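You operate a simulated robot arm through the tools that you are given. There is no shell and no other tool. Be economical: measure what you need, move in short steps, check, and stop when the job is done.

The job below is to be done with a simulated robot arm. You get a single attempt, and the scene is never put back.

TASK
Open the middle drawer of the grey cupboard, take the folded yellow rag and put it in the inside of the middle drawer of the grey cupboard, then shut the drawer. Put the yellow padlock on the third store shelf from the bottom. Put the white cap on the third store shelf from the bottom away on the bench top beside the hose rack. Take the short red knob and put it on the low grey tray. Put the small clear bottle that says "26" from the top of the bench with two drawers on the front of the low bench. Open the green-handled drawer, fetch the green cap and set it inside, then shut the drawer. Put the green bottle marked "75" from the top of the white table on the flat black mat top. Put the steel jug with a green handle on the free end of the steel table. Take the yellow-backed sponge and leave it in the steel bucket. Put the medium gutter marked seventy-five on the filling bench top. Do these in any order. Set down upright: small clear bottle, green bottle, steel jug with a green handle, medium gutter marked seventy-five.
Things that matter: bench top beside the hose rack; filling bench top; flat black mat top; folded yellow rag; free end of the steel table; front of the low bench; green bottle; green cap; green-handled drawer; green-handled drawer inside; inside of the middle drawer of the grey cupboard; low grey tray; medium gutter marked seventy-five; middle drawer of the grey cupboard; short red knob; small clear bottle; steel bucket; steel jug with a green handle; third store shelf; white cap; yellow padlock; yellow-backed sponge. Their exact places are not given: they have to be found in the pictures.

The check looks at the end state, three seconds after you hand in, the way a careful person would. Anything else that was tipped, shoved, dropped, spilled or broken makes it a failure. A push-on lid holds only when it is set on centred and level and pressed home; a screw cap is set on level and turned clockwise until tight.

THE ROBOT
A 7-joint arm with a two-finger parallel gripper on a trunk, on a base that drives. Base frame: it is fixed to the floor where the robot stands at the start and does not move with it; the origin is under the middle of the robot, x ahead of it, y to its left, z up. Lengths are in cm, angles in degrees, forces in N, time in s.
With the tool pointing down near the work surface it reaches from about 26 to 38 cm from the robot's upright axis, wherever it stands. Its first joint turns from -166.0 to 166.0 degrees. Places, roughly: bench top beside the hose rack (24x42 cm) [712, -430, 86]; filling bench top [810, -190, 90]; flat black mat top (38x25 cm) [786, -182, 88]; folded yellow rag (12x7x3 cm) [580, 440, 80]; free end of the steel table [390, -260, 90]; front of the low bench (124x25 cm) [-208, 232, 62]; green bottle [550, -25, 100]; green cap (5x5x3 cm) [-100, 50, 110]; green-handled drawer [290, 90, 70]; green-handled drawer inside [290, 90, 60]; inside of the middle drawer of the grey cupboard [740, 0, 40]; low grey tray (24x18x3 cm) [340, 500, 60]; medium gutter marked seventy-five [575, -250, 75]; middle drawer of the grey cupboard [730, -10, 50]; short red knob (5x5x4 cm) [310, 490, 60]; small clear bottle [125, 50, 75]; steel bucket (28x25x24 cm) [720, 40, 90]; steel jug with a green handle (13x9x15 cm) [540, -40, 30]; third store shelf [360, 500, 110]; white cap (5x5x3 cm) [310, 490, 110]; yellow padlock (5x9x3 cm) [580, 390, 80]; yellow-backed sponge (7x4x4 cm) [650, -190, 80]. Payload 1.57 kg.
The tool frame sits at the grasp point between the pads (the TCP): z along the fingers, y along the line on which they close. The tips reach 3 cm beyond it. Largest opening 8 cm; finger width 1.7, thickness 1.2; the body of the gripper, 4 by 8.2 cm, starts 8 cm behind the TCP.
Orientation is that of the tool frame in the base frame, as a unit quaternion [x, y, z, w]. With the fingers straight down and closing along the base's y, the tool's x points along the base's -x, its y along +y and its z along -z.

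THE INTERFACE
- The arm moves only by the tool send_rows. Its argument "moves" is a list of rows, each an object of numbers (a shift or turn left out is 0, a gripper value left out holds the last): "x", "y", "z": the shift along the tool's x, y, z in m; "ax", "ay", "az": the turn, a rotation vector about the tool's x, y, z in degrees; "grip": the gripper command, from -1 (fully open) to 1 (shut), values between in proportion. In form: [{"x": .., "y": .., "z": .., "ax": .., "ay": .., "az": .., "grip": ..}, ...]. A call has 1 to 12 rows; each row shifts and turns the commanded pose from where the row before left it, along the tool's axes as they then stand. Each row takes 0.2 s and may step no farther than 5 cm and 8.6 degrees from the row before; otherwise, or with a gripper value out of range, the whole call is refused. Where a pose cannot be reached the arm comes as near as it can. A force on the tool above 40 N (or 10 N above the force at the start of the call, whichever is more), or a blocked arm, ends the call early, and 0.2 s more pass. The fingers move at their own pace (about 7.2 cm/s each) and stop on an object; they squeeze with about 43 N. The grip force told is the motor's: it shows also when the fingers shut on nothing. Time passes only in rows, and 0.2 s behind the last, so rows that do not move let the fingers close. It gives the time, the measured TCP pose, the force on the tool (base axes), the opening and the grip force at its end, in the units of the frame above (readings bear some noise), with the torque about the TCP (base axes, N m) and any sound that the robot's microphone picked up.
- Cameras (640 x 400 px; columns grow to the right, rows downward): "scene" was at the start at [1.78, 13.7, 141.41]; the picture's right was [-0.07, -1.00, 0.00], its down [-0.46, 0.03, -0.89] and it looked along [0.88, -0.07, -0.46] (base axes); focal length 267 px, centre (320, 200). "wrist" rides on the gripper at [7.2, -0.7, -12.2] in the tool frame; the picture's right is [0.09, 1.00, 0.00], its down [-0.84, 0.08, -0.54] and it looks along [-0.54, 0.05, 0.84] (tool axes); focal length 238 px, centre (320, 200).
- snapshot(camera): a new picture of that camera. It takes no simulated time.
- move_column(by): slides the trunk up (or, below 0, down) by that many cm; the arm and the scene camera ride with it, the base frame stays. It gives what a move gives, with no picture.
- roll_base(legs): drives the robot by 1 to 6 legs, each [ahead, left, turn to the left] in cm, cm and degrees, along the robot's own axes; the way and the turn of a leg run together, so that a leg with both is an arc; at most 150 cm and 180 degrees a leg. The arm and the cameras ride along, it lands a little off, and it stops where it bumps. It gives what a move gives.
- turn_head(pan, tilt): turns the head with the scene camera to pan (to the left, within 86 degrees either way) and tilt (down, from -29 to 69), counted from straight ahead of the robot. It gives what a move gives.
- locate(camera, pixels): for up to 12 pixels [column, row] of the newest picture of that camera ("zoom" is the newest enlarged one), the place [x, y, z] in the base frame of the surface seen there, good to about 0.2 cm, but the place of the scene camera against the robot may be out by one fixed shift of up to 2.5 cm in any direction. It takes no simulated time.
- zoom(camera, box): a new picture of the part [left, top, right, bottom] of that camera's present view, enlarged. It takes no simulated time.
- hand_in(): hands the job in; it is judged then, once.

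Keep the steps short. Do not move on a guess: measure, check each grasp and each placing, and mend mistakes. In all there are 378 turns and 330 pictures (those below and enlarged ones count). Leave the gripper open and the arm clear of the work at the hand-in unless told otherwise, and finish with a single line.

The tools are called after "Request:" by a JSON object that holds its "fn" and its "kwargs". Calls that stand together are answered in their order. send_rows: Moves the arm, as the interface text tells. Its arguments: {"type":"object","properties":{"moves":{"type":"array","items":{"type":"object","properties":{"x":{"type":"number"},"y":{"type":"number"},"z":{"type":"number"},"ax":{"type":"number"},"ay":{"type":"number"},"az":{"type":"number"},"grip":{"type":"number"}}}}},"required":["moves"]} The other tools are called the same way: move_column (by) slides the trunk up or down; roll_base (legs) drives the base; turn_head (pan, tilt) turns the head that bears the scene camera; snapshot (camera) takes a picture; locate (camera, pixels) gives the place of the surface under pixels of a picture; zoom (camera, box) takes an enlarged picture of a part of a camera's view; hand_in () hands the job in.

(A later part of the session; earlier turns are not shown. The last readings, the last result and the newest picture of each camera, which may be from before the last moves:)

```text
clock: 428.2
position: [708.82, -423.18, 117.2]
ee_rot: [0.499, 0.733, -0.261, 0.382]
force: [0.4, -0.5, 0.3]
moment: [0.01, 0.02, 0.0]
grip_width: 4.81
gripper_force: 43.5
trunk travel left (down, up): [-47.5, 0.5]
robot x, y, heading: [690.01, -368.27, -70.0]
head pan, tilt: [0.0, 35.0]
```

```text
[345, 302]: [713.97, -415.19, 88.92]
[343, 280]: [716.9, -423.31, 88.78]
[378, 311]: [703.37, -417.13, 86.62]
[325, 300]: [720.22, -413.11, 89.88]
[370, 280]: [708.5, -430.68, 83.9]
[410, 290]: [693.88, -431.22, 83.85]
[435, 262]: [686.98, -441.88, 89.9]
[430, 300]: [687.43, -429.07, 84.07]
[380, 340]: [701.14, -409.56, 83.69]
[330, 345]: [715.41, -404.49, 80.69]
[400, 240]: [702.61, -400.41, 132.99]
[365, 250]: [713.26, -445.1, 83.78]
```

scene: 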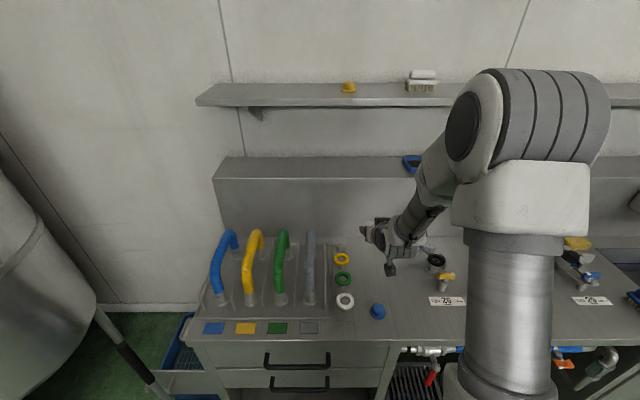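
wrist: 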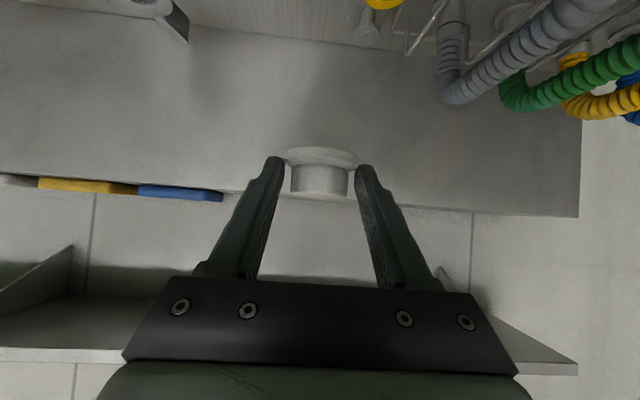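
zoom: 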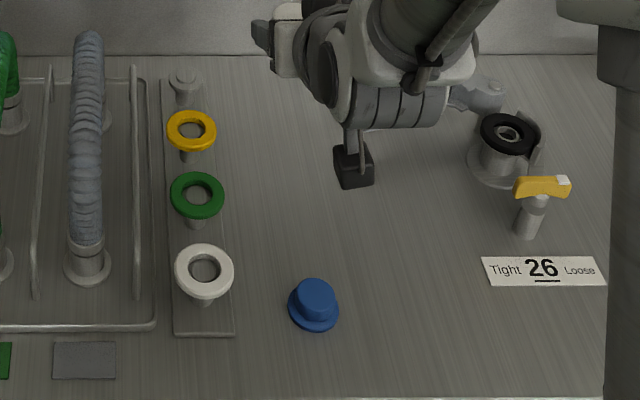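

Free spot between the rings and valve, behind the blue cap: target cap centre (705.7, −437.3), surface ≈85.8. I move over it high, then check with the wrist camera.

Request:
{"fn": "send_rows", "kwargs": {"moves": [{"x": -0.0153, "z": 0.022, "y": -0.02}, {"x": -0.0153, "z": 0.022, "y": -0.02}, {"x": -0.0153, "z": 0.022, "y": -0.019}, {"x": -0.0153, "z": 0.022, "y": -0.019}, {}, {}]}}

Request:
{"fn": "move_column", "kwargs": {"by": -20}}

Request:
{"fn": "snapshot", "kwargs": {"camera": "scene"}}

Request:
{"fn": "snapshot", "kwargs": {"camera": "wrist"}}

```text
clock: 429.6
position: [705.43, -436.06, 117.13]
ee_rot: [0.5, 0.733, -0.261, 0.381]
force: [-0.5, 0.5, -0.7]
moment: [0.02, 0.0, 0.02]
grip_width: 4.76
gripper_force: 42.9
trunk travel left (down, up): [-47.5, 0.5]
robot x, y, heading: [690.3, -368.62, -70.4]
head pan, tilt: [0.0, 35.0]
```

```text
clock: 431.8
position: [705.34, -435.99, 97.15]
ee_rot: [0.5, 0.733, -0.261, 0.382]
force: [0.3, 0.5, -1.2]
moment: [-0.01, -0.03, -0.01]
grip_width: 4.8
gripper_force: 43.3
trunk travel left (down, up): [-27.5, 20.5]
robot x, y, heading: [690.31, -368.1, -70.4]
head pan, tilt: [0.0, 35.0]
```

```text
228 pictures are left
```

scene: 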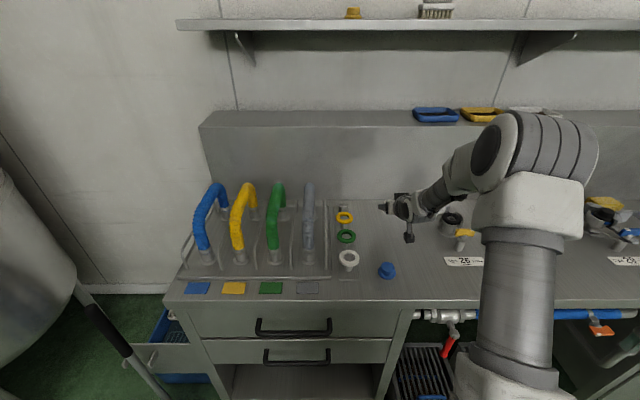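

```text
227 pictures are left
```

wrist: 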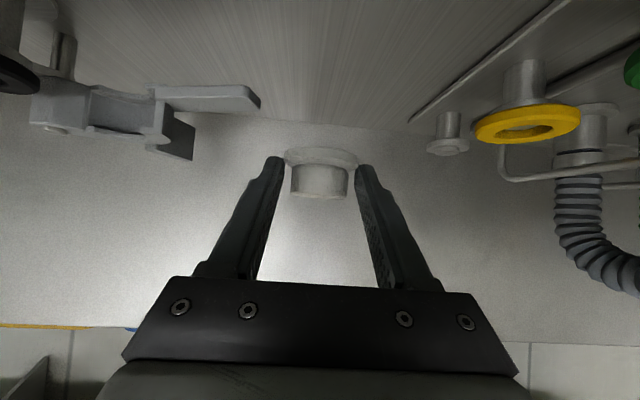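

Request:
{"fn": "locate", "kwargs": {"camera": "wrist", "pixels": [[255, 98], [190, 150], [320, 60], [320, 105], [478, 130], [440, 148], [240, 120], [410, 120]]}}

```text
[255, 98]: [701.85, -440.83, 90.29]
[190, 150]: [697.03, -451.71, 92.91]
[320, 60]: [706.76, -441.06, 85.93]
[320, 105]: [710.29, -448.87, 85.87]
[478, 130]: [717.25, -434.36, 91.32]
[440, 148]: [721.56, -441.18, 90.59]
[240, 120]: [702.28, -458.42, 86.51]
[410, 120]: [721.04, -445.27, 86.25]
```

The valve's bar end lies 5 cm to the right; I shift 1.5 cm left, then lower by trunk 8 cm.

Request:
{"fn": "send_rows", "kwargs": {"moves": [{"y": 0.015}, {}]}}

Request:
{"fn": "move_column", "kwargs": {"by": -8}}

Request:
{"fn": "zoom", "kwargs": {"camera": "scene", "box": [330, 180, 480, 300]}}

Request:
{"fn": "snapshot", "kwargs": {"camera": "wrist"}}

```text
clock: 432.4
position: [706.81, -435.46, 97.24]
ee_rot: [0.5, 0.732, -0.261, 0.381]
force: [0.1, 0.1, -0.9]
moment: [0.04, -0.02, 0.0]
grip_width: 4.8
gripper_force: 42.5
trunk travel left (down, up): [-27.5, 20.5]
robot x, y, heading: [690.35, -368.53, -70.3]
head pan, tilt: [0.0, 35.0]
```

```text
clock: 433.6
position: [706.8, -435.5, 89.2]
ee_rot: [0.499, 0.733, -0.26, 0.382]
force: [-0.7, 0.2, -0.5]
moment: [0.03, -0.01, 0.0]
grip_width: 4.8
gripper_force: 43.2
trunk travel left (down, up): [-19.5, 28.5]
robot x, y, heading: [690.3, -368.44, -70.4]
head pan, tilt: [0.0, 35.0]
```

```text
3.33 times, centred on (405, 240) of scene
```

zoom: 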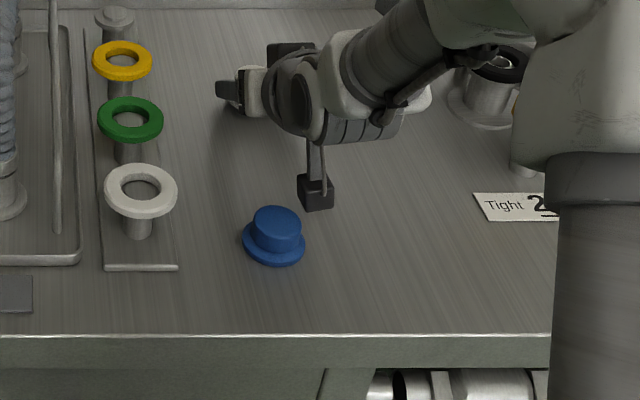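

```text
225 pictures are left
```

wrist: 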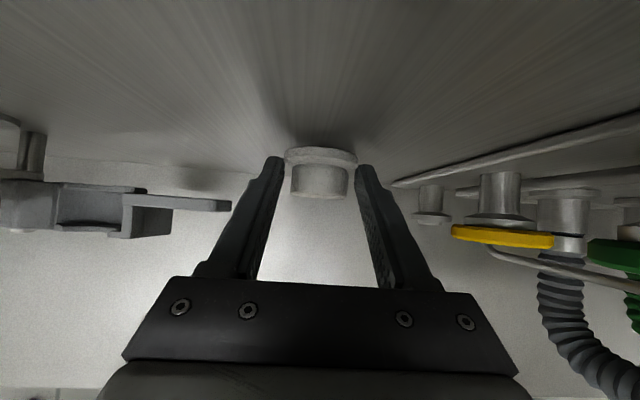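

Close to the surface; the camera box clears the blue cap. I lower 0.8 cm, release, rise straight up.

Request:
{"fn": "send_rows", "kwargs": {"moves": [{"x": 0.0065, "z": 0.0045}, {}, {"grip": -0.2}, {"grip": -0.4}, {"grip": -0.4}, {"x": -0.0164, "z": -0.0114}, {"x": -0.0328, "z": -0.0229}, {"x": -0.0328, "z": -0.0229}, {"x": -0.0328, "z": -0.0229}, {}]}}

Request:
{"fn": "snapshot", "kwargs": {"camera": "wrist"}}

Request:
{"fn": "zoom", "kwargs": {"camera": "scene", "box": [330, 180, 480, 300]}}

```text
clock: 435.8
position: [706.75, -435.55, 102.31]
ee_rot: [0.5, 0.733, -0.26, 0.381]
force: [-1.3, 0.1, -0.1]
moment: [-0.02, 0.01, -0.03]
grip_width: 5.62
gripper_force: 0.1
trunk travel left (down, up): [-19.5, 28.5]
robot x, y, heading: [690.02, -368.54, -70.1]
head pan, tilt: [0.0, 35.0]
```

```text
224 pictures are left
```

wrist: 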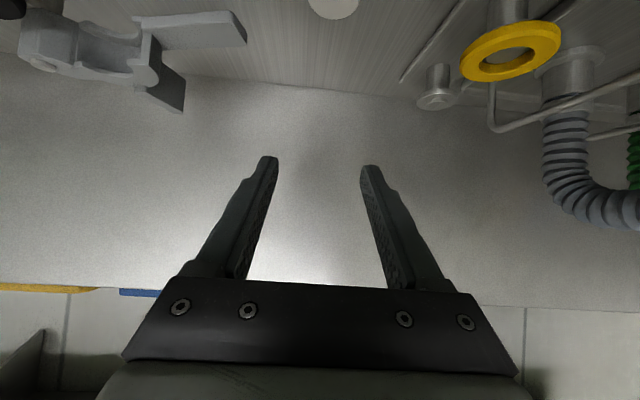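

```text
3.33 times, centred on (405, 240) of scene
```

zoom: 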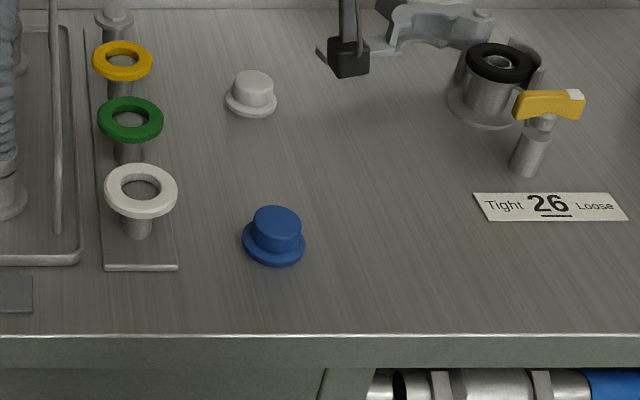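

The white cap stands upright. Next table 2 (sponge, gutter). I draw in the arm, raise, turn round to face north and look.

Request:
{"fn": "send_rows", "kwargs": {"moves": [{"x": 0.0287, "z": -0.041}, {"x": 0.0287, "z": -0.04}, {"x": 0.0287, "z": -0.04}, {"x": 0.0287, "z": -0.04}, {"grip": -1}]}}

Request:
{"fn": "move_column", "kwargs": {"by": 20}}

Request:
{"fn": "roll_base", "kwargs": {"legs": [[-5, 0, 0], [0, 0, 180]]}}

Request:
{"fn": "turn_head", "kwargs": {"pan": 10, "tilt": 30}}

Request:
{"fn": "snapshot", "kwargs": {"camera": "scene"}}

```text
clock: 437.0
position: [699.77, -416.77, 102.14]
ee_rot: [0.5, 0.733, -0.261, 0.381]
force: [0.6, 0.0, -0.6]
moment: [-0.02, -0.01, -0.03]
grip_width: 8.01
gripper_force: 0.1
trunk travel left (down, up): [-19.5, 28.5]
robot x, y, heading: [690.31, -368.07, -70.3]
head pan, tilt: [0.0, 35.0]
```

```text
clock: 439.1
position: [699.68, -416.99, 122.18]
ee_rot: [0.499, 0.733, -0.261, 0.382]
force: [0.5, -0.2, 0.1]
moment: [0.01, -0.03, -0.01]
grip_width: 7.97
gripper_force: 0.1
trunk travel left (down, up): [-39.5, 8.5]
robot x, y, heading: [690.59, -368.22, -70.1]
head pan, tilt: [0.0, 35.0]
```

```text
clock: 450.1
position: [680.45, -314.61, 122.1]
ee_rot: [0.726, -0.509, -0.378, -0.265]
force: [0.4, 0.6, 0.1]
moment: [0.03, 0.01, 0.03]
grip_width: 8.02
gripper_force: 0.0
trunk travel left (down, up): [-39.5, 8.5]
robot x, y, heading: [689.07, -363.3, 108.3]
head pan, tilt: [0.0, 35.0]
```

```text
clock: 450.8
position: [680.48, -314.5, 122.18]
ee_rot: [0.727, -0.508, -0.377, -0.265]
force: [0.2, 0.2, 0.0]
moment: [0.03, -0.01, 0.02]
grip_width: 7.98
gripper_force: 0.0
trunk travel left (down, up): [-39.5, 8.5]
robot x, y, heading: [688.98, -363.47, 108.4]
head pan, tilt: [10.0, 30.0]
```

```text
222 pictures are left
```

scene: 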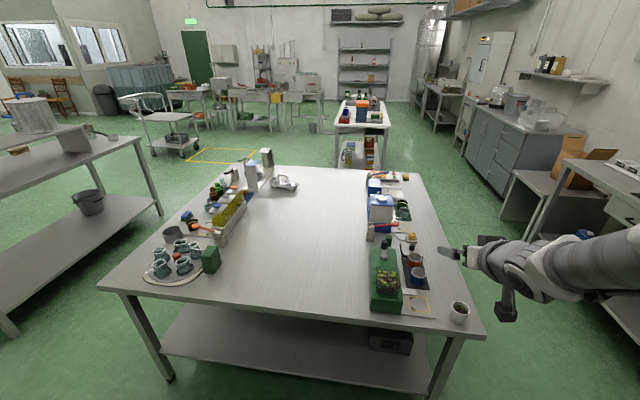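

Many small items on table 2. I zoom on both sides to find the sponge and the gutter.

Request:
{"fn": "zoom", "kwargs": {"camera": "scene", "box": [130, 140, 310, 290]}}

Request:
{"fn": "zoom", "kwargs": {"camera": "scene", "box": [350, 160, 480, 330]}}

```text
2.67 times, centred on (220, 215) of scene
```

zoom: 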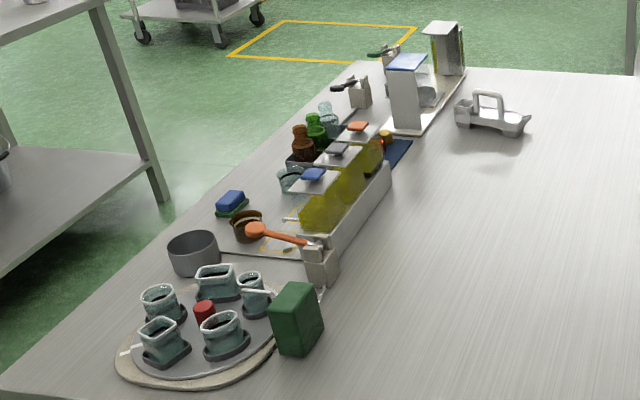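

```text
2.35 times, centred on (415, 245) of scene
```

zoom: 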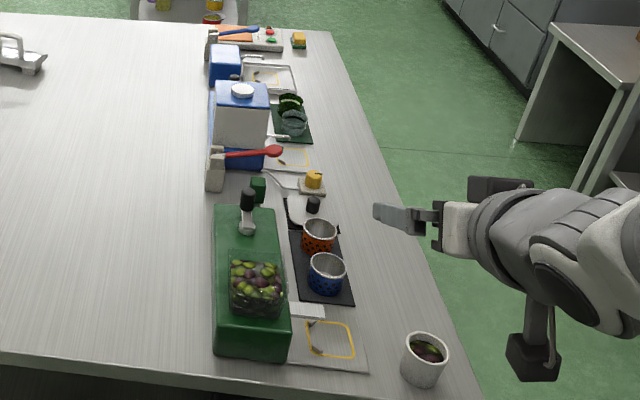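

Request:
{"fn": "locate", "kwargs": {"camera": "scene", "pixels": [[284, 184], [275, 187], [296, 187], [405, 177], [412, 237], [205, 218], [98, 285], [485, 330], [420, 172], [245, 165], [210, 258]]}}

Request:
{"fn": "zoom", "kwargs": {"camera": "scene", "box": [260, 165, 320, 205]}}

Request:
{"fn": "zoom", "kwargs": {"camera": "scene", "box": [380, 160, 440, 200]}}

```text
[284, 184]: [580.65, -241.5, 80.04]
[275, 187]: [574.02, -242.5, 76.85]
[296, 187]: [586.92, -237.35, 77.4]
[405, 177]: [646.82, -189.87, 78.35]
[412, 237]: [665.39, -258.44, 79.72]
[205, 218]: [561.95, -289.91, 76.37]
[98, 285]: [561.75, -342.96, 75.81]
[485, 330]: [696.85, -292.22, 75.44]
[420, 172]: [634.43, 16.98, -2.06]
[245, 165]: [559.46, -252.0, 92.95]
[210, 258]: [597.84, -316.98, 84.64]
```

```text
10.00 times, centred on (290, 185) of scene
```

zoom: 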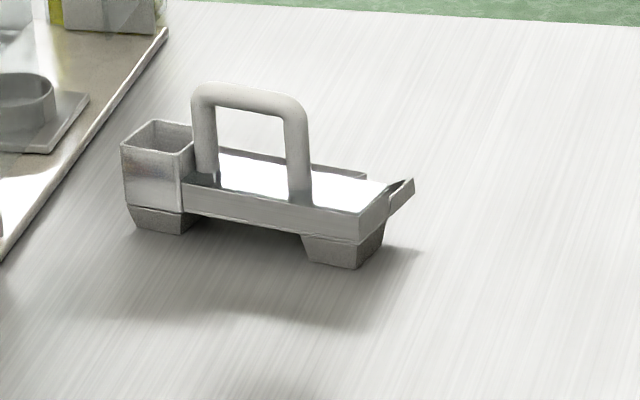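

```text
10.00 times, centred on (410, 180) of scene
```

zoom: 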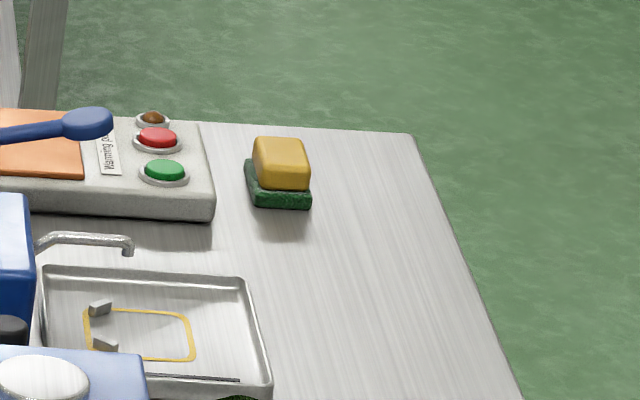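

Sponge (yellow over green) sits near the NE corner at (646.8,-189.9); the gutter with loop handle at (580.6,-241.5). I make the tool vertical again, then drive round to the east side facing the sponge.

Request:
{"fn": "send_rows", "kwargs": {"moves": [{"ay": 8}, {"ay": 8}, {"ay": 8}, {"ay": 8}, {"ay": 8}, {"ay": 8}, {"ay": 7}, {}]}}

Request:
{"fn": "roll_base", "kwargs": {"legs": [[10, -59, 0], [95, -32, 0], [74, 23, 0], [0, 0, 91.6]]}}

Request:
{"fn": "snapshot", "kwargs": {"camera": "wrist"}}

```text
clock: 452.6
position: [679.53, -314.59, 122.35]
ee_rot: [0.824, -0.555, -0.108, -0.045]
force: [-0.5, -0.1, -0.1]
moment: [0.01, 0.02, 0.0]
grip_width: 8.01
gripper_force: 0.0
out of reach, approached as far as the arm can: row 2, 3, 5
trunk travel left (down, up): [-39.5, 8.5]
robot x, y, heading: [688.82, -363.29, 108.2]
head pan, tilt: [10.0, 30.0]
```

```text
clock: 473.7
position: [649.41, -183.0, 122.25]
ee_rot: [0.972, 0.204, -0.108, 0.047]
force: [-0.3, -0.4, 0.1]
moment: [0.0, 0.04, -0.02]
grip_width: 8.01
gripper_force: 0.0
trunk travel left (down, up): [-39.5, 8.5]
robot x, y, heading: [698.27, -172.13, -160.3]
head pan, tilt: [10.0, 30.0]
```

```text
217 pictures are left
```

wrist: 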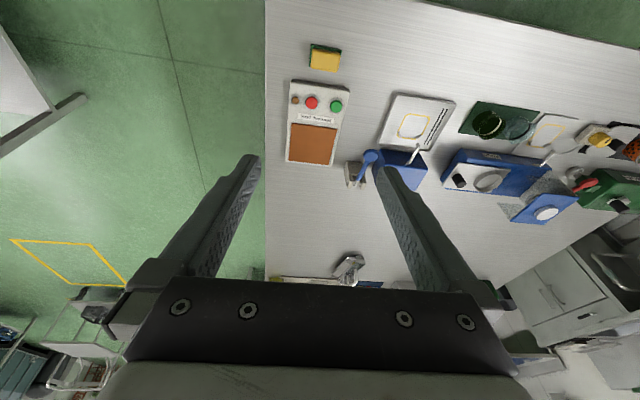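

Request:
{"fn": "send_rows", "kwargs": {"moves": [{"ay": 6.6, "ax": 1.4}, {"ay": 6.6, "ax": 1.3}, {}]}}

Request:
{"fn": "snapshot", "kwargs": {"camera": "wrist"}}

```text
clock: 474.5
position: [649.43, -183.1, 122.39]
ee_rot: [0.979, 0.206, 0.0, 0.0]
force: [-0.4, -0.9, 1.1]
moment: [0.02, 0.01, -0.02]
grip_width: 7.99
gripper_force: 0.0
trunk travel left (down, up): [-39.5, 8.5]
robot x, y, heading: [697.82, -172.21, -160.1]
head pan, tilt: [10.0, 30.0]
```

```text
216 pictures are left
```

wrist: 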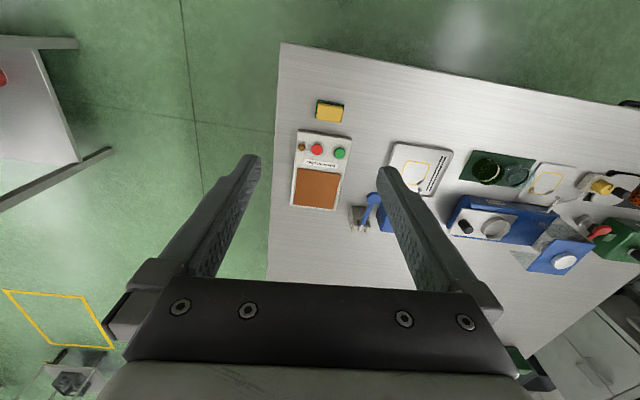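

Request:
{"fn": "zoom", "kwargs": {"camera": "wrist", "box": [300, 80, 360, 140]}}

Request:
{"fn": "locate", "kwargs": {"camera": "wrist", "pixels": [[318, 105], [342, 108], [318, 117], [341, 121], [330, 111], [330, 128], [350, 112], [318, 152]]}}

```text
6.67 times, centred on (330, 110) of wrist
```

zoom: 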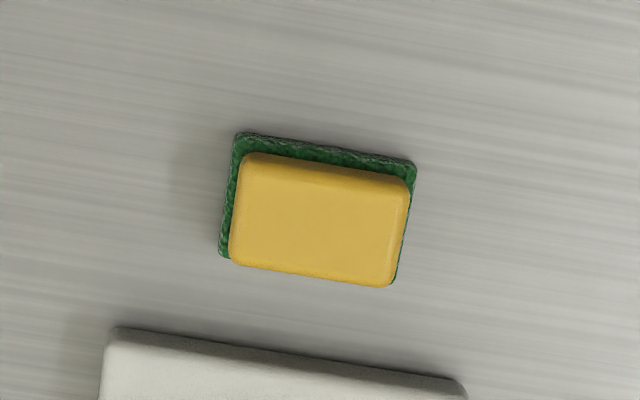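

```text
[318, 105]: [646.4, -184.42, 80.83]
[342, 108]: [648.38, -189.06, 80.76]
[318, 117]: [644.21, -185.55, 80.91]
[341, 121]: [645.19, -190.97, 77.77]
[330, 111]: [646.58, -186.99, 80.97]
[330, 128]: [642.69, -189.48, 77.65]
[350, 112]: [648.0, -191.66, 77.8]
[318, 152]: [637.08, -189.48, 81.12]
```

The sponge's long side runs along my closing line: 6.8 cm, fits the 8 cm opening. I move over it and descend partway to check centring.

Request:
{"fn": "move_column", "kwargs": {"by": -19}}

Request:
{"fn": "send_rows", "kwargs": {"moves": [{"x": -0.0226, "y": 0.013}, {"x": -0.0226, "y": 0.013}, {"z": 0.05}, {"z": 0.05}, {"z": 0.02}, {}]}}

Request:
{"fn": "snapshot", "kwargs": {"camera": "wrist"}}

```text
clock: 476.6
position: [649.43, -183.05, 103.36]
ee_rot: [0.978, 0.207, -0.001, 0.0]
force: [0.2, 0.0, 1.7]
moment: [0.01, 0.0, 0.02]
grip_width: 8.0
gripper_force: 0.0
trunk travel left (down, up): [-20.5, 27.5]
robot x, y, heading: [698.17, -172.3, -160.0]
head pan, tilt: [10.0, 30.0]
```

```text
clock: 478.0
position: [646.3, -187.18, 91.26]
ee_rot: [0.978, 0.207, -0.001, 0.0]
force: [1.0, -0.1, 0.2]
moment: [0.01, 0.02, 0.02]
grip_width: 7.98
gripper_force: 0.0
trunk travel left (down, up): [-20.5, 27.5]
robot x, y, heading: [698.17, -172.04, -160.0]
head pan, tilt: [10.0, 30.0]
```

```text
214 pictures are left
```

wrist: 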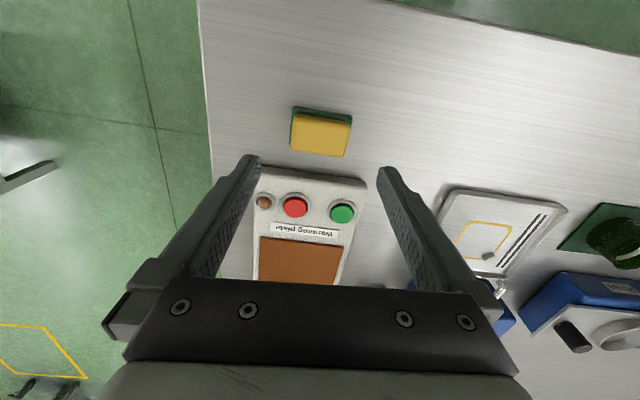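

Centred. Down 10 cm and close.

Request:
{"fn": "send_rows", "kwargs": {"moves": [{"z": 0.04}, {"z": 0.04}, {"z": 0.018}, {}, {"grip": 1}, {"grip": 1}, {"grip": 1}, {"grip": 1}, {"z": -0.03}, {"z": -0.05}, {"z": -0.05}, {"z": -0.05}]}}

Request:
{"fn": "snapshot", "kwargs": {"camera": "wrist"}}

```text
clock: 480.6
position: [646.36, -187.33, 99.74]
ee_rot: [0.978, 0.206, -0.001, 0.0]
force: [-0.8, 0.4, -0.9]
moment: [0.01, -0.04, 0.0]
grip_width: 6.15
gripper_force: 42.8
trunk travel left (down, up): [-20.5, 27.5]
robot x, y, heading: [698.0, -172.53, -160.3]
head pan, tilt: [10.0, 30.0]
```

```text
213 pictures are left
```

wrist: 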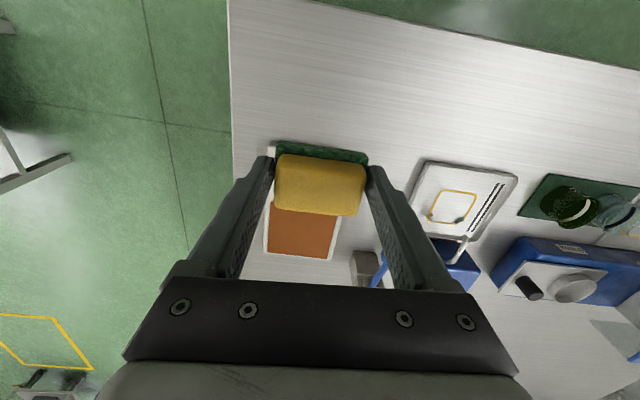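

Held. I raise the trunk, turn to face east via north, and go up the corridor to the cupboard.

Request:
{"fn": "move_column", "kwargs": {"by": 27}}

Request:
{"fn": "roll_base", "kwargs": {"legs": [[0, 0, -180], [0, 130, 0]]}}

Request:
{"fn": "turn_head", "kwargs": {"pan": 25, "tilt": 35}}

Request:
{"fn": "snapshot", "kwargs": {"camera": "scene"}}

```text
clock: 483.3
position: [646.33, -187.26, 126.52]
ee_rot: [0.978, 0.207, -0.001, 0.0]
force: [0.3, 0.8, 0.0]
moment: [-0.01, 0.01, 0.03]
grip_width: 6.12
gripper_force: 43.4
trunk travel left (down, up): [-47.5, 0.5]
robot x, y, heading: [697.82, -172.02, -160.4]
head pan, tilt: [10.0, 30.0]
```

```text
clock: 503.2
position: [705.49, -34.44, 126.59]
ee_rot: [-0.204, 0.979, 0.0, 0.001]
force: [0.3, -0.8, -1.0]
moment: [-0.01, 0.0, 0.03]
grip_width: 6.09
gripper_force: 43.1
trunk travel left (down, up): [-47.5, 0.5]
robot x, y, heading: [653.59, -49.62, 19.9]
head pan, tilt: [10.0, 30.0]
```

```text
clock: 504.0
position: [705.38, -34.39, 126.64]
ee_rot: [-0.206, 0.978, 0.0, 0.001]
force: [0.4, 0.0, -0.8]
moment: [0.0, 0.0, 0.03]
grip_width: 6.08
gripper_force: 43.3
trunk travel left (down, up): [-47.5, 0.5]
robot x, y, heading: [653.86, -49.81, 19.9]
head pan, tilt: [25.0, 35.0]
```

```text
212 pictures are left
```

scene: 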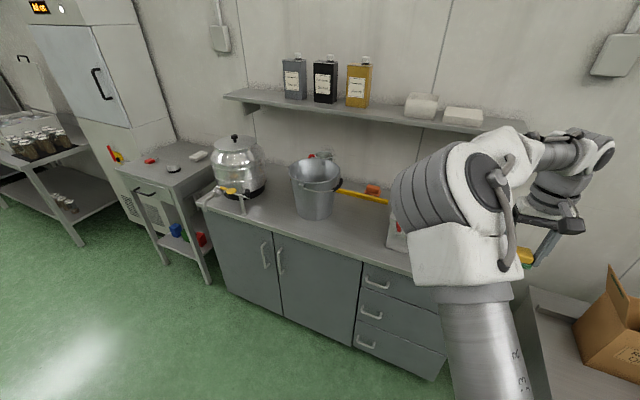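

Bucket at (315,175), drawers at (375,310). Measuring.

Request:
{"fn": "locate", "kwargs": {"camera": "scene", "pixels": [[291, 175], [336, 178], [317, 190], [315, 158], [315, 215], [240, 97], [430, 122], [372, 315], [370, 281], [365, 345], [362, 262], [330, 255]]}}

Request:
{"fn": "zoom", "kwargs": {"camera": "scene", "box": [270, 130, 410, 230]}}

Request:
{"fn": "zoom", "kwargs": {"camera": "scene", "box": [340, 250, 460, 390]}}

```text
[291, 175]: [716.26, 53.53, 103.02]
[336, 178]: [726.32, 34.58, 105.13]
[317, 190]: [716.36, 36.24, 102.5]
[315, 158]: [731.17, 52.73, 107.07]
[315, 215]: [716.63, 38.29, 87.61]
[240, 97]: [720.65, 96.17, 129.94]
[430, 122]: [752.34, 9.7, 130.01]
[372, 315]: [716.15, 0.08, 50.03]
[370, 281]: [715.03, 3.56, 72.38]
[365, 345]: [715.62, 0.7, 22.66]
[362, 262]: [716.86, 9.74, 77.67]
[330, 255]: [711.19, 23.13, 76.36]
```

```text
4.00 times, centred on (340, 180) of scene
```

zoom: 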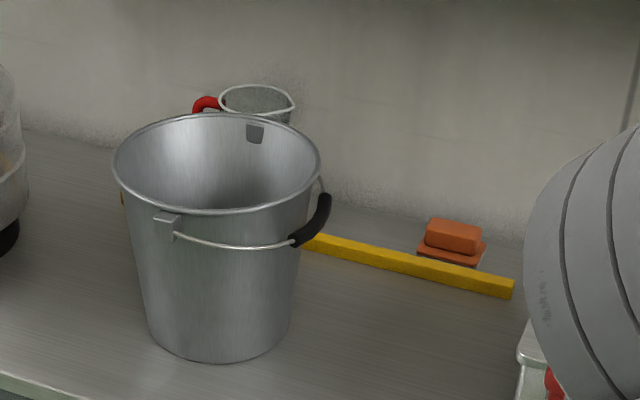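

```text
2.86 times, centred on (400, 320) of scene
```

zoom: 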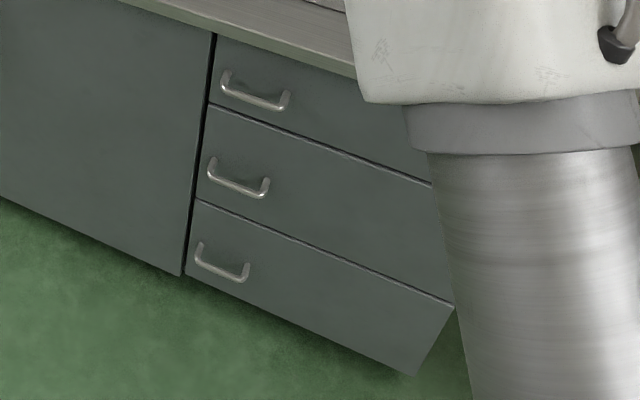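

Bucket rim centre ≈(722.5, 44.2), rim z≈109. I drive left 68 and ahead 38, then check from the wrist.

Request:
{"fn": "roll_base", "kwargs": {"legs": [[0, 68, 0], [38, 0, 0]]}}

Request:
{"fn": "snapshot", "kwargs": {"camera": "wrist"}}

```text
clock: 512.2
position: [717.51, 43.01, 126.61]
ee_rot: [-0.205, 0.979, 0.001, 0.001]
force: [-0.5, 0.1, -0.3]
moment: [0.03, 0.0, -0.01]
grip_width: 6.07
gripper_force: 42.6
trunk travel left (down, up): [-47.5, 0.5]
robot x, y, heading: [666.03, 27.89, 20.1]
head pan, tilt: [25.0, 35.0]
```

```text
209 pictures are left
```

wrist: 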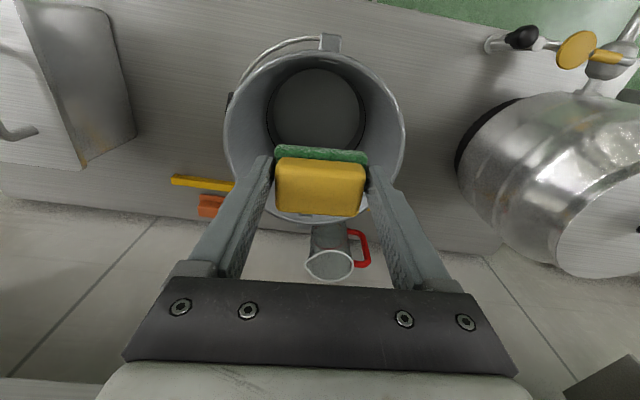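

Request:
{"fn": "locate", "kwargs": {"camera": "wrist", "pixels": [[228, 135], [404, 140], [318, 52], [330, 220], [316, 100], [290, 110], [345, 110]]}}

```text
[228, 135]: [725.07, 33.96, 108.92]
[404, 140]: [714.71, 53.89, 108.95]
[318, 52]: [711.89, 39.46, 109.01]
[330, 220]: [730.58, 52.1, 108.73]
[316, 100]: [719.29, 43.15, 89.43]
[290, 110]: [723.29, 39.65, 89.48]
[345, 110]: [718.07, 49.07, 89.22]
```

Rim centre (720.5, 44.6), inner floor 89.4. I centre, lower the trunk 32.5 cm, and release.

Request:
{"fn": "send_rows", "kwargs": {"moves": [{"x": -0.034, "y": 0.004}, {}, {}]}}

Request:
{"fn": "move_column", "kwargs": {"by": -32.5}}

Request:
{"fn": "send_rows", "kwargs": {"moves": [{"grip": 0}, {"grip": -0.6}, {"grip": -0.8}, {"grip": -0.8}, {}]}}

Request:
{"fn": "move_column", "kwargs": {"by": 32.5}}

Request:
{"fn": "snapshot", "kwargs": {"camera": "wrist"}}

```text
clock: 513.0
position: [720.46, 44.73, 126.58]
ee_rot: [-0.205, 0.979, -0.001, 0.001]
force: [0.1, 0.7, 0.1]
moment: [0.02, 0.0, 0.04]
grip_width: 6.08
gripper_force: 43.0
trunk travel left (down, up): [-47.5, 0.5]
robot x, y, heading: [665.52, 27.85, 19.8]
head pan, tilt: [25.0, 35.0]
```

```text
clock: 516.2
position: [720.46, 44.86, 94.1]
ee_rot: [-0.205, 0.979, 0.0, 0.002]
force: [2.7, 0.6, 0.4]
moment: [-0.13, 0.43, 0.04]
grip_width: 6.07
gripper_force: 42.8
trunk travel left (down, up): [-15.0, 33.0]
robot x, y, heading: [665.7, 28.19, 19.8]
head pan, tilt: [25.0, 35.0]
```

```text
clock: 517.4
position: [720.35, 44.78, 94.06]
ee_rot: [-0.206, 0.979, 0.0, 0.001]
force: [3.4, 0.4, 0.7]
moment: [-0.15, 0.4, 0.08]
grip_width: 7.22
gripper_force: 0.0
trunk travel left (down, up): [-15.0, 33.0]
robot x, y, heading: [665.56, 28.24, 19.8]
head pan, tilt: [25.0, 35.0]
```

```text
clock: 520.6
position: [720.45, 44.91, 126.49]
ee_rot: [-0.205, 0.979, 0.001, 0.001]
force: [-0.1, 0.8, 0.2]
moment: [0.01, -0.01, 0.0]
grip_width: 7.2
gripper_force: 0.0
trunk travel left (down, up): [-47.5, 0.5]
robot x, y, heading: [665.89, 27.48, 19.2]
head pan, tilt: [25.0, 35.0]
```

```text
208 pictures are left
```

wrist: 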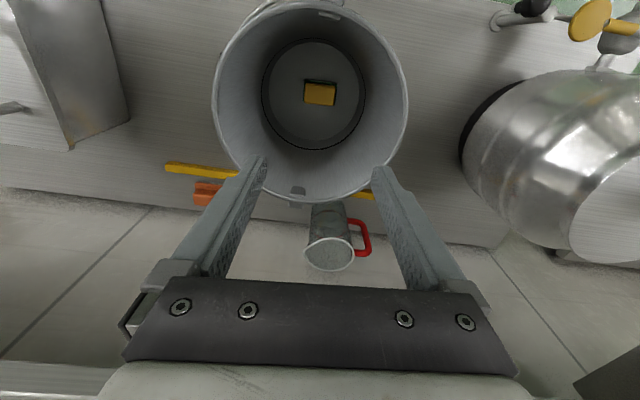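

The sponge lies in the bucket. Next, open the middle drawer: I back off 32, shift right 42, lower the trunk fully, and turn the tool 90° with a 30° tilt.

Request:
{"fn": "roll_base", "kwargs": {"legs": [[-32, 0, 0], [0, -42, 0]]}}

Request:
{"fn": "move_column", "kwargs": {"by": -40}}

Request:
{"fn": "send_rows", "kwargs": {"moves": [{"az": 8.4, "x": 0.03}, {"az": 8.4}, {"az": 8.4}, {"az": 8.4}, {"az": 8.4}, {"az": 8.4}, {"az": 8.4}, {"az": 8.4}, {"az": 8.4}, {"az": 8.4}, {"az": 6, "grip": 0.4}, {}]}}

Request:
{"fn": "send_rows", "kwargs": {"moves": [{"ax": -8}, {"ax": -8}, {"ax": -8}, {"ax": -8}, {"y": -0.02, "z": 0.03}, {"y": -0.02, "z": 0.03}, {}]}}

Request:
{"fn": "snapshot", "kwargs": {"camera": "wrist"}}

```text
clock: 526.6
position: [704.22, -5.48, 126.6]
ee_rot: [-0.204, 0.979, 0.001, 0.001]
force: [0.0, 0.4, 1.0]
moment: [0.02, -0.05, -0.01]
grip_width: 7.2
gripper_force: 0.0
trunk travel left (down, up): [-47.5, 0.5]
robot x, y, heading: [649.54, -22.5, 19.8]
head pan, tilt: [25.0, 35.0]
```

```text
clock: 530.4
position: [704.24, -5.51, 86.55]
ee_rot: [-0.204, 0.979, 0.0, 0.001]
force: [-0.7, -0.4, 0.7]
moment: [0.0, -0.01, 0.0]
grip_width: 7.2
gripper_force: 0.1
trunk travel left (down, up): [-7.5, 40.5]
robot x, y, heading: [649.58, -21.94, 20.0]
head pan, tilt: [25.0, 35.0]
```

```text
clock: 533.0
position: [701.53, -6.77, 86.67]
ee_rot: [0.208, 0.978, 0.0, 0.001]
force: [0.7, 0.4, 0.4]
moment: [0.0, -0.01, 0.04]
grip_width: 2.41
gripper_force: 0.0
out of reach, approached as far as the arm can: row 7, 8, 9, 10, 11
trunk travel left (down, up): [-7.5, 40.5]
robot x, y, heading: [649.81, -22.36, 19.9]
head pan, tilt: [25.0, 35.0]
```

```text
clock: 534.6
position: [701.39, -6.95, 79.35]
ee_rot: [0.2, 0.94, 0.27, 0.058]
force: [0.8, -0.5, 0.0]
moment: [-0.02, 0.02, -0.04]
grip_width: 2.4
gripper_force: 0.1
trunk travel left (down, up): [-7.5, 40.5]
robot x, y, heading: [649.51, -22.64, 19.8]
head pan, tilt: [25.0, 35.0]
```

```text
207 pictures are left
```

wrist: 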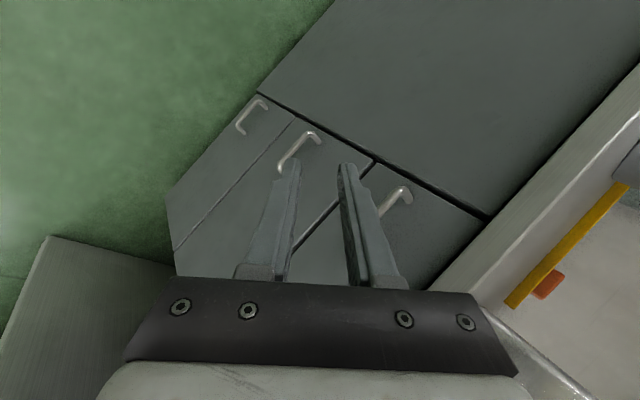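

The yaw met a joint limit at ~47°; the other way should be free. I measure the handle now, then turn the tool the other way.

Request:
{"fn": "locate", "kwargs": {"camera": "wrist", "pixels": [[281, 165], [296, 148], [311, 133], [320, 140], [330, 160], [278, 172], [262, 100], [480, 240]]}}

Request:
{"fn": "send_rows", "kwargs": {"moves": [{"ax": 8, "z": -0.03}, {"ax": 8, "z": -0.03}, {"ax": 8}, {"ax": 8}, {"az": -8.5}, {"az": -8.5}, {"az": -8.5}, {"az": -8.5}, {"az": -8.5}, {"az": -8.5}, {"az": -8.5}, {"az": -8.5}]}}

Request:
{"fn": "send_rows", "kwargs": {"moves": [{"az": -8.5}, {"az": -8.5}, {"az": -8.5}, {"az": -8.5}, {"az": -8.5}, {"az": -8.5}, {"az": -8.5}, {"az": -8.5}, {"ax": 8}, {"ax": 8}, {"ax": 8}, {"ax": 8}]}}

Request:
{"fn": "snapshot", "kwargs": {"camera": "wrist"}}

```text
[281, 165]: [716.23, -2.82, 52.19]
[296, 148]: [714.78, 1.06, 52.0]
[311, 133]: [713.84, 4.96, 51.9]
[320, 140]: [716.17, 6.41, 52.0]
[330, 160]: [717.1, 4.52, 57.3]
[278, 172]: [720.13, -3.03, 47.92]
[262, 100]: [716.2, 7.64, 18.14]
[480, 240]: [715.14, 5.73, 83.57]
```

```text
clock: 537.2
position: [700.31, -9.55, 84.65]
ee_rot: [-0.376, 0.927, 0.0, 0.001]
force: [-0.7, 0.4, 0.0]
moment: [0.0, 0.02, 0.0]
grip_width: 2.43
gripper_force: 0.0
trunk travel left (down, up): [-7.5, 40.5]
robot x, y, heading: [649.72, -21.94, 19.6]
head pan, tilt: [25.0, 35.0]
```

```text
clock: 539.8
position: [700.3, -9.36, 84.56]
ee_rot: [0.797, -0.537, 0.155, -0.229]
force: [-0.1, 1.3, -0.2]
moment: [-0.01, -0.01, 0.01]
grip_width: 2.41
gripper_force: 0.1
trunk travel left (down, up): [-7.5, 40.5]
robot x, y, heading: [649.43, -22.59, 19.8]
head pan, tilt: [25.0, 35.0]
```

```text
206 pictures are left
```

wrist: 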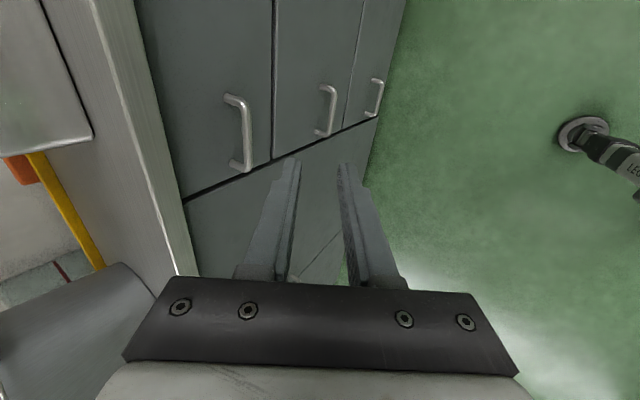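

The tool is now as wanted. Middle handle bar centre ≈ (715.1,1.2,51.8). I lower the trunk 7 cm, align, and approach to 5 cm short.

Request:
{"fn": "move_column", "kwargs": {"by": -7}}

Request:
{"fn": "send_rows", "kwargs": {"moves": [{"x": -0.0215, "y": -0.0065}, {"x": -0.021, "y": -0.0065}, {"z": 0.05}, {"z": 0.05}, {"z": 0.05}, {"z": 0.05}, {"z": 0.04}, {}, {}]}}

Request:
{"fn": "snapshot", "kwargs": {"camera": "wrist"}}

```text
clock: 540.9
position: [700.17, -9.47, 77.67]
ee_rot: [0.797, -0.537, 0.154, -0.229]
force: [-0.1, 0.0, -0.5]
moment: [-0.01, -0.02, 0.02]
grip_width: 2.38
gripper_force: 0.0
trunk travel left (down, up): [-0.5, 47.5]
robot x, y, heading: [649.47, -21.73, 19.9]
head pan, tilt: [25.0, 35.0]
```

```text
clock: 542.9
position: [711.55, -0.44, 57.97]
ee_rot: [0.797, -0.537, 0.154, -0.229]
force: [-0.4, 0.0, -0.2]
moment: [0.01, 0.0, 0.02]
grip_width: 2.4
gripper_force: 0.1
trunk travel left (down, up): [-0.5, 47.5]
robot x, y, heading: [649.34, -21.91, 19.7]
head pan, tilt: [25.0, 35.0]
```

```text
205 pictures are left
```

wrist: 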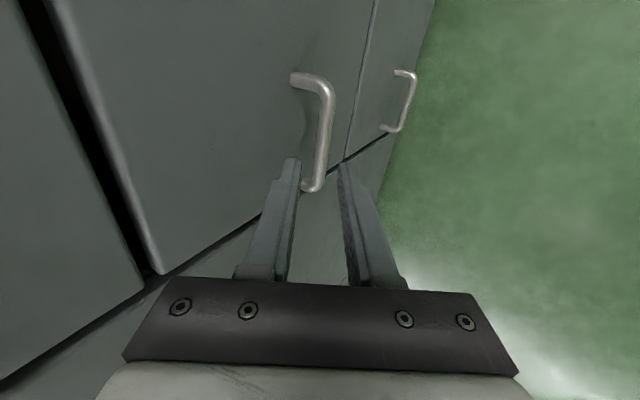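

Request:
{"fn": "locate", "kwargs": {"camera": "wrist", "pixels": [[328, 95], [324, 140], [318, 180]]}}

```text
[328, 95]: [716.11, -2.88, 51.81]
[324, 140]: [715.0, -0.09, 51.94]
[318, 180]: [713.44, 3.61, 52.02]
```

Request:
{"fn": "send_rows", "kwargs": {"moves": [{"x": 0.005, "y": 0.002, "z": 0.02}, {"z": 0.02}, {"z": 0.018}, {}, {"grip": 1}, {"grip": 1}, {"grip": 1}, {"grip": 1}]}}

Request:
{"fn": "snapshot", "kwargs": {"camera": "wrist"}}

```text
clock: 544.7
position: [714.29, 0.29, 52.96]
ee_rot: [0.796, -0.538, 0.154, -0.23]
force: [1.3, 0.0, -0.5]
moment: [0.33, 0.12, -0.44]
grip_width: 1.17
gripper_force: 29.0
trunk travel left (down, up): [-0.5, 47.5]
robot x, y, heading: [649.25, -22.09, 19.5]
head pan, tilt: [25.0, 35.0]
```

```text
204 pictures are left
```

wrist: 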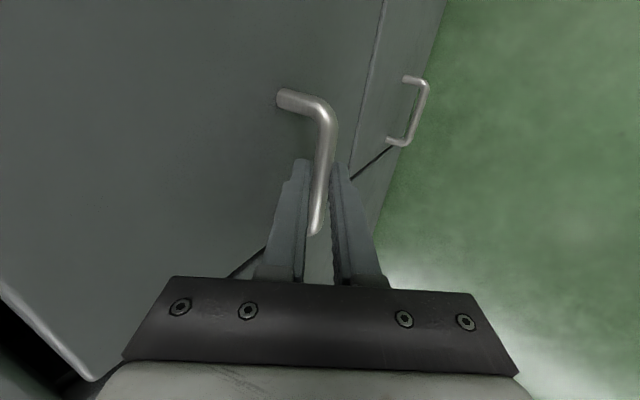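

Grip firm. I pull straight out 22 cm.

Request:
{"fn": "send_rows", "kwargs": {"moves": [{"x": -0.0007, "y": 0.017, "z": -0.0106}, {"x": -0.001, "y": 0.0254, "z": -0.016}, {"x": -0.0013, "y": 0.0296, "z": -0.0186}, {"x": -0.0013, "y": 0.0296, "z": -0.0186}, {"x": -0.0013, "y": 0.0296, "z": -0.0186}, {"x": -0.0013, "y": 0.0296, "z": -0.0186}, {"x": -0.0013, "y": 0.0254, "z": -0.016}, {}]}}

Request:
{"fn": "snapshot", "kwargs": {"camera": "scene"}}

```text
clock: 546.5
position: [693.69, -7.29, 52.96]
ee_rot: [0.797, -0.537, 0.155, -0.228]
force: [-0.8, 1.0, -15.7]
moment: [0.04, 0.17, -0.55]
grip_width: 1.19
gripper_force: 29.4
trunk travel left (down, up): [-0.5, 47.5]
robot x, y, heading: [649.55, -22.01, 20.0]
head pan, tilt: [25.0, 35.0]
```

```text
203 pictures are left
```

scene: 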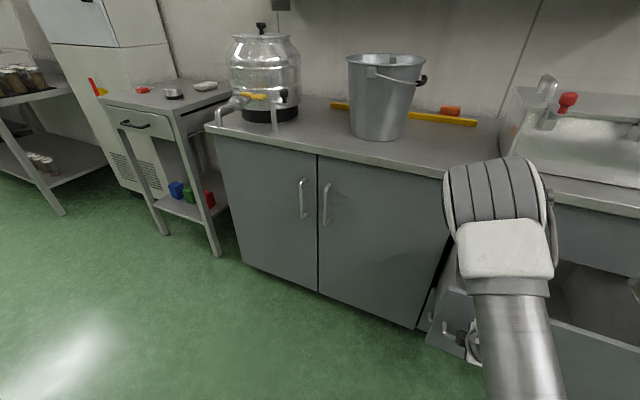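

The drawer is out ~22 cm. I release, withdraw the tool, raise the trunk and level the tool.

Request:
{"fn": "send_rows", "kwargs": {"moves": [{"grip": 0.3}, {"grip": 0.3}, {"z": -0.03}, {"z": -0.05}, {"z": -0.05}, {"z": -0.03, "ax": -8}, {"z": -0.02, "ax": -8}, {"ax": -8}, {"ax": -8}, {}]}}

Request:
{"fn": "move_column", "kwargs": {"by": 40}}

Request:
{"fn": "snapshot", "kwargs": {"camera": "wrist"}}

```text
clock: 548.7
position: [685.63, -10.15, 65.19]
ee_rot: [0.829, -0.559, 0.016, -0.021]
force: [0.8, -0.6, 0.0]
moment: [0.02, 0.04, -0.03]
grip_width: 2.8
gripper_force: 0.0
out of reach, approached as far as the arm can: row 5, 6, 7
trunk travel left (down, up): [-0.5, 47.5]
robot x, y, heading: [649.61, -22.23, 19.6]
head pan, tilt: [25.0, 35.0]
```

```text
clock: 552.5
position: [685.53, -10.17, 105.16]
ee_rot: [0.83, -0.558, 0.016, -0.021]
force: [0.0, 0.1, 0.3]
moment: [-0.01, -0.01, 0.0]
grip_width: 2.82
gripper_force: 0.0
trunk travel left (down, up): [-40.5, 7.5]
robot x, y, heading: [649.81, -22.38, 19.7]
head pan, tilt: [25.0, 35.0]
```

```text
202 pictures are left
```

wrist: 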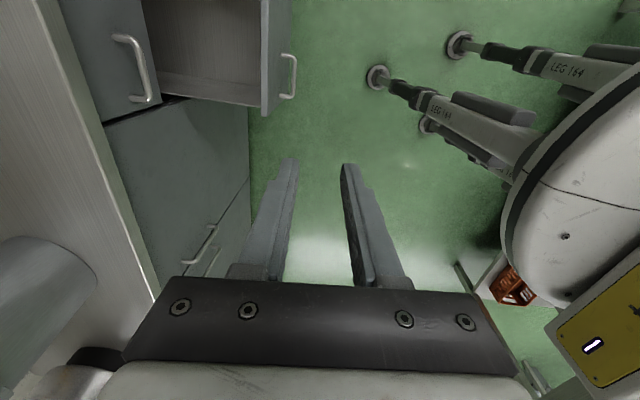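

The middle drawer is open. I turn the tool back to its usual yaw and drive to the rag bench.

Request:
{"fn": "send_rows", "kwargs": {"moves": [{"az": 8.4, "ax": -2}, {"az": 8.4}, {"az": 8.4}, {"az": 8.4}, {"az": 8.4}, {"az": 8.4}, {"az": 8.4}, {"az": 8.4}, {"az": 8.4}, {"az": 8.4}, {"az": 6, "grip": -1}, {}]}}

Request:
{"fn": "roll_base", "kwargs": {"legs": [[-2, 141, 0], [-4, 113, 0], [-4, 113, 0], [0, 86, 0], [26, 0, 0]]}}

Request:
{"fn": "snapshot", "kwargs": {"camera": "wrist"}}

Request:
{"fn": "turn_head", "kwargs": {"pan": 0, "tilt": 45}}

Request:
{"fn": "snapshot", "kwargs": {"camera": "scene"}}

```text
clock: 555.1
position: [685.58, -10.12, 105.27]
ee_rot: [-0.191, 0.982, 0.003, 0.009]
force: [0.0, 1.0, -0.2]
moment: [0.03, 0.01, -0.02]
grip_width: 8.01
gripper_force: 0.0
trunk travel left (down, up): [-40.5, 7.5]
robot x, y, heading: [649.61, -22.4, 19.7]
head pan, tilt: [25.0, 35.0]
```

```text
clock: 590.9
position: [550.54, 423.84, 105.24]
ee_rot: [-0.187, 0.982, 0.003, 0.01]
force: [-0.6, -0.5, 0.8]
moment: [-0.03, -0.03, 0.01]
grip_width: 8.0
gripper_force: 0.0
trunk travel left (down, up): [-40.5, 7.5]
robot x, y, heading: [514.5, 412.09, 19.0]
head pan, tilt: [25.0, 35.0]
```

```text
201 pictures are left
```

wrist: 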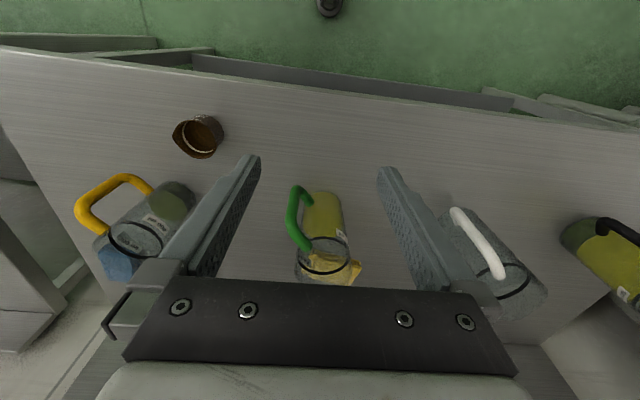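

```text
clock: 591.8
position: [550.59, 423.75, 105.28]
ee_rot: [-0.187, 0.982, 0.002, 0.008]
force: [-0.2, 0.2, 0.7]
moment: [-0.02, -0.01, -0.03]
grip_width: 8.0
gripper_force: 0.1
trunk travel left (down, up): [-40.5, 7.5]
robot x, y, heading: [514.34, 411.99, 19.4]
head pan, tilt: [0.0, 45.0]
```

```text
200 pictures are left
```

scene: 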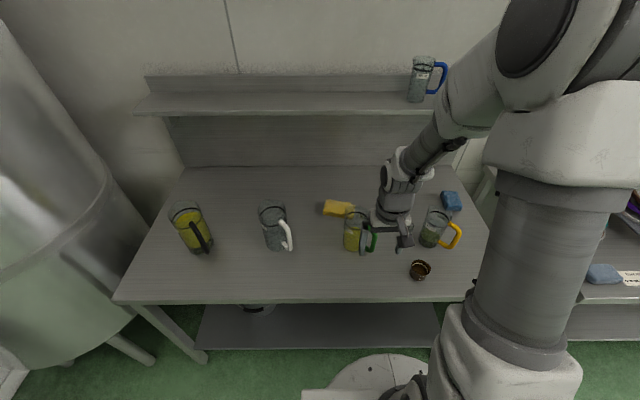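

Request:
{"fn": "zoom", "kwargs": {"camera": "scene", "box": [300, 180, 420, 260]}}

Request:
{"fn": "locate", "kwargs": {"camera": "scene", "pixels": [[325, 207], [338, 208], [350, 207], [335, 202], [333, 214], [346, 213], [357, 213], [357, 248], [354, 240], [270, 215], [240, 180], [300, 150], [380, 300]]}}

```text
5.00 times, centred on (360, 220) of scene
```

zoom: 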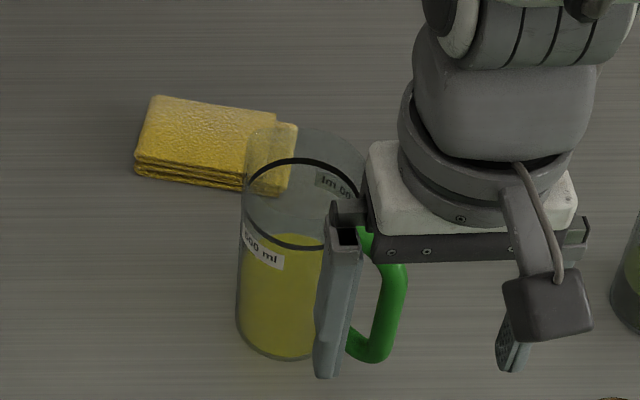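

```text
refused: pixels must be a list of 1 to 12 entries
```

Request:
{"fn": "locate", "kwargs": {"camera": "scene", "pixels": [[327, 211], [338, 206], [352, 206], [332, 201], [329, 213], [345, 216], [357, 216], [354, 240], [272, 215], [240, 180], [300, 150], [380, 300]]}}

```text
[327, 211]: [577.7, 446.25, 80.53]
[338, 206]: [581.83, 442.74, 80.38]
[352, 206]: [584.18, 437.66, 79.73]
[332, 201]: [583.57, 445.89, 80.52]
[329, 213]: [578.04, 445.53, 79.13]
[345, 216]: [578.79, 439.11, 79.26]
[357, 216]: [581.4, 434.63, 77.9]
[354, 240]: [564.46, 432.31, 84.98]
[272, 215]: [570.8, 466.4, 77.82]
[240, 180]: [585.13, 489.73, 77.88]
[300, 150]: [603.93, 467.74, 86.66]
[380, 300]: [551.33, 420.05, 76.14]
```

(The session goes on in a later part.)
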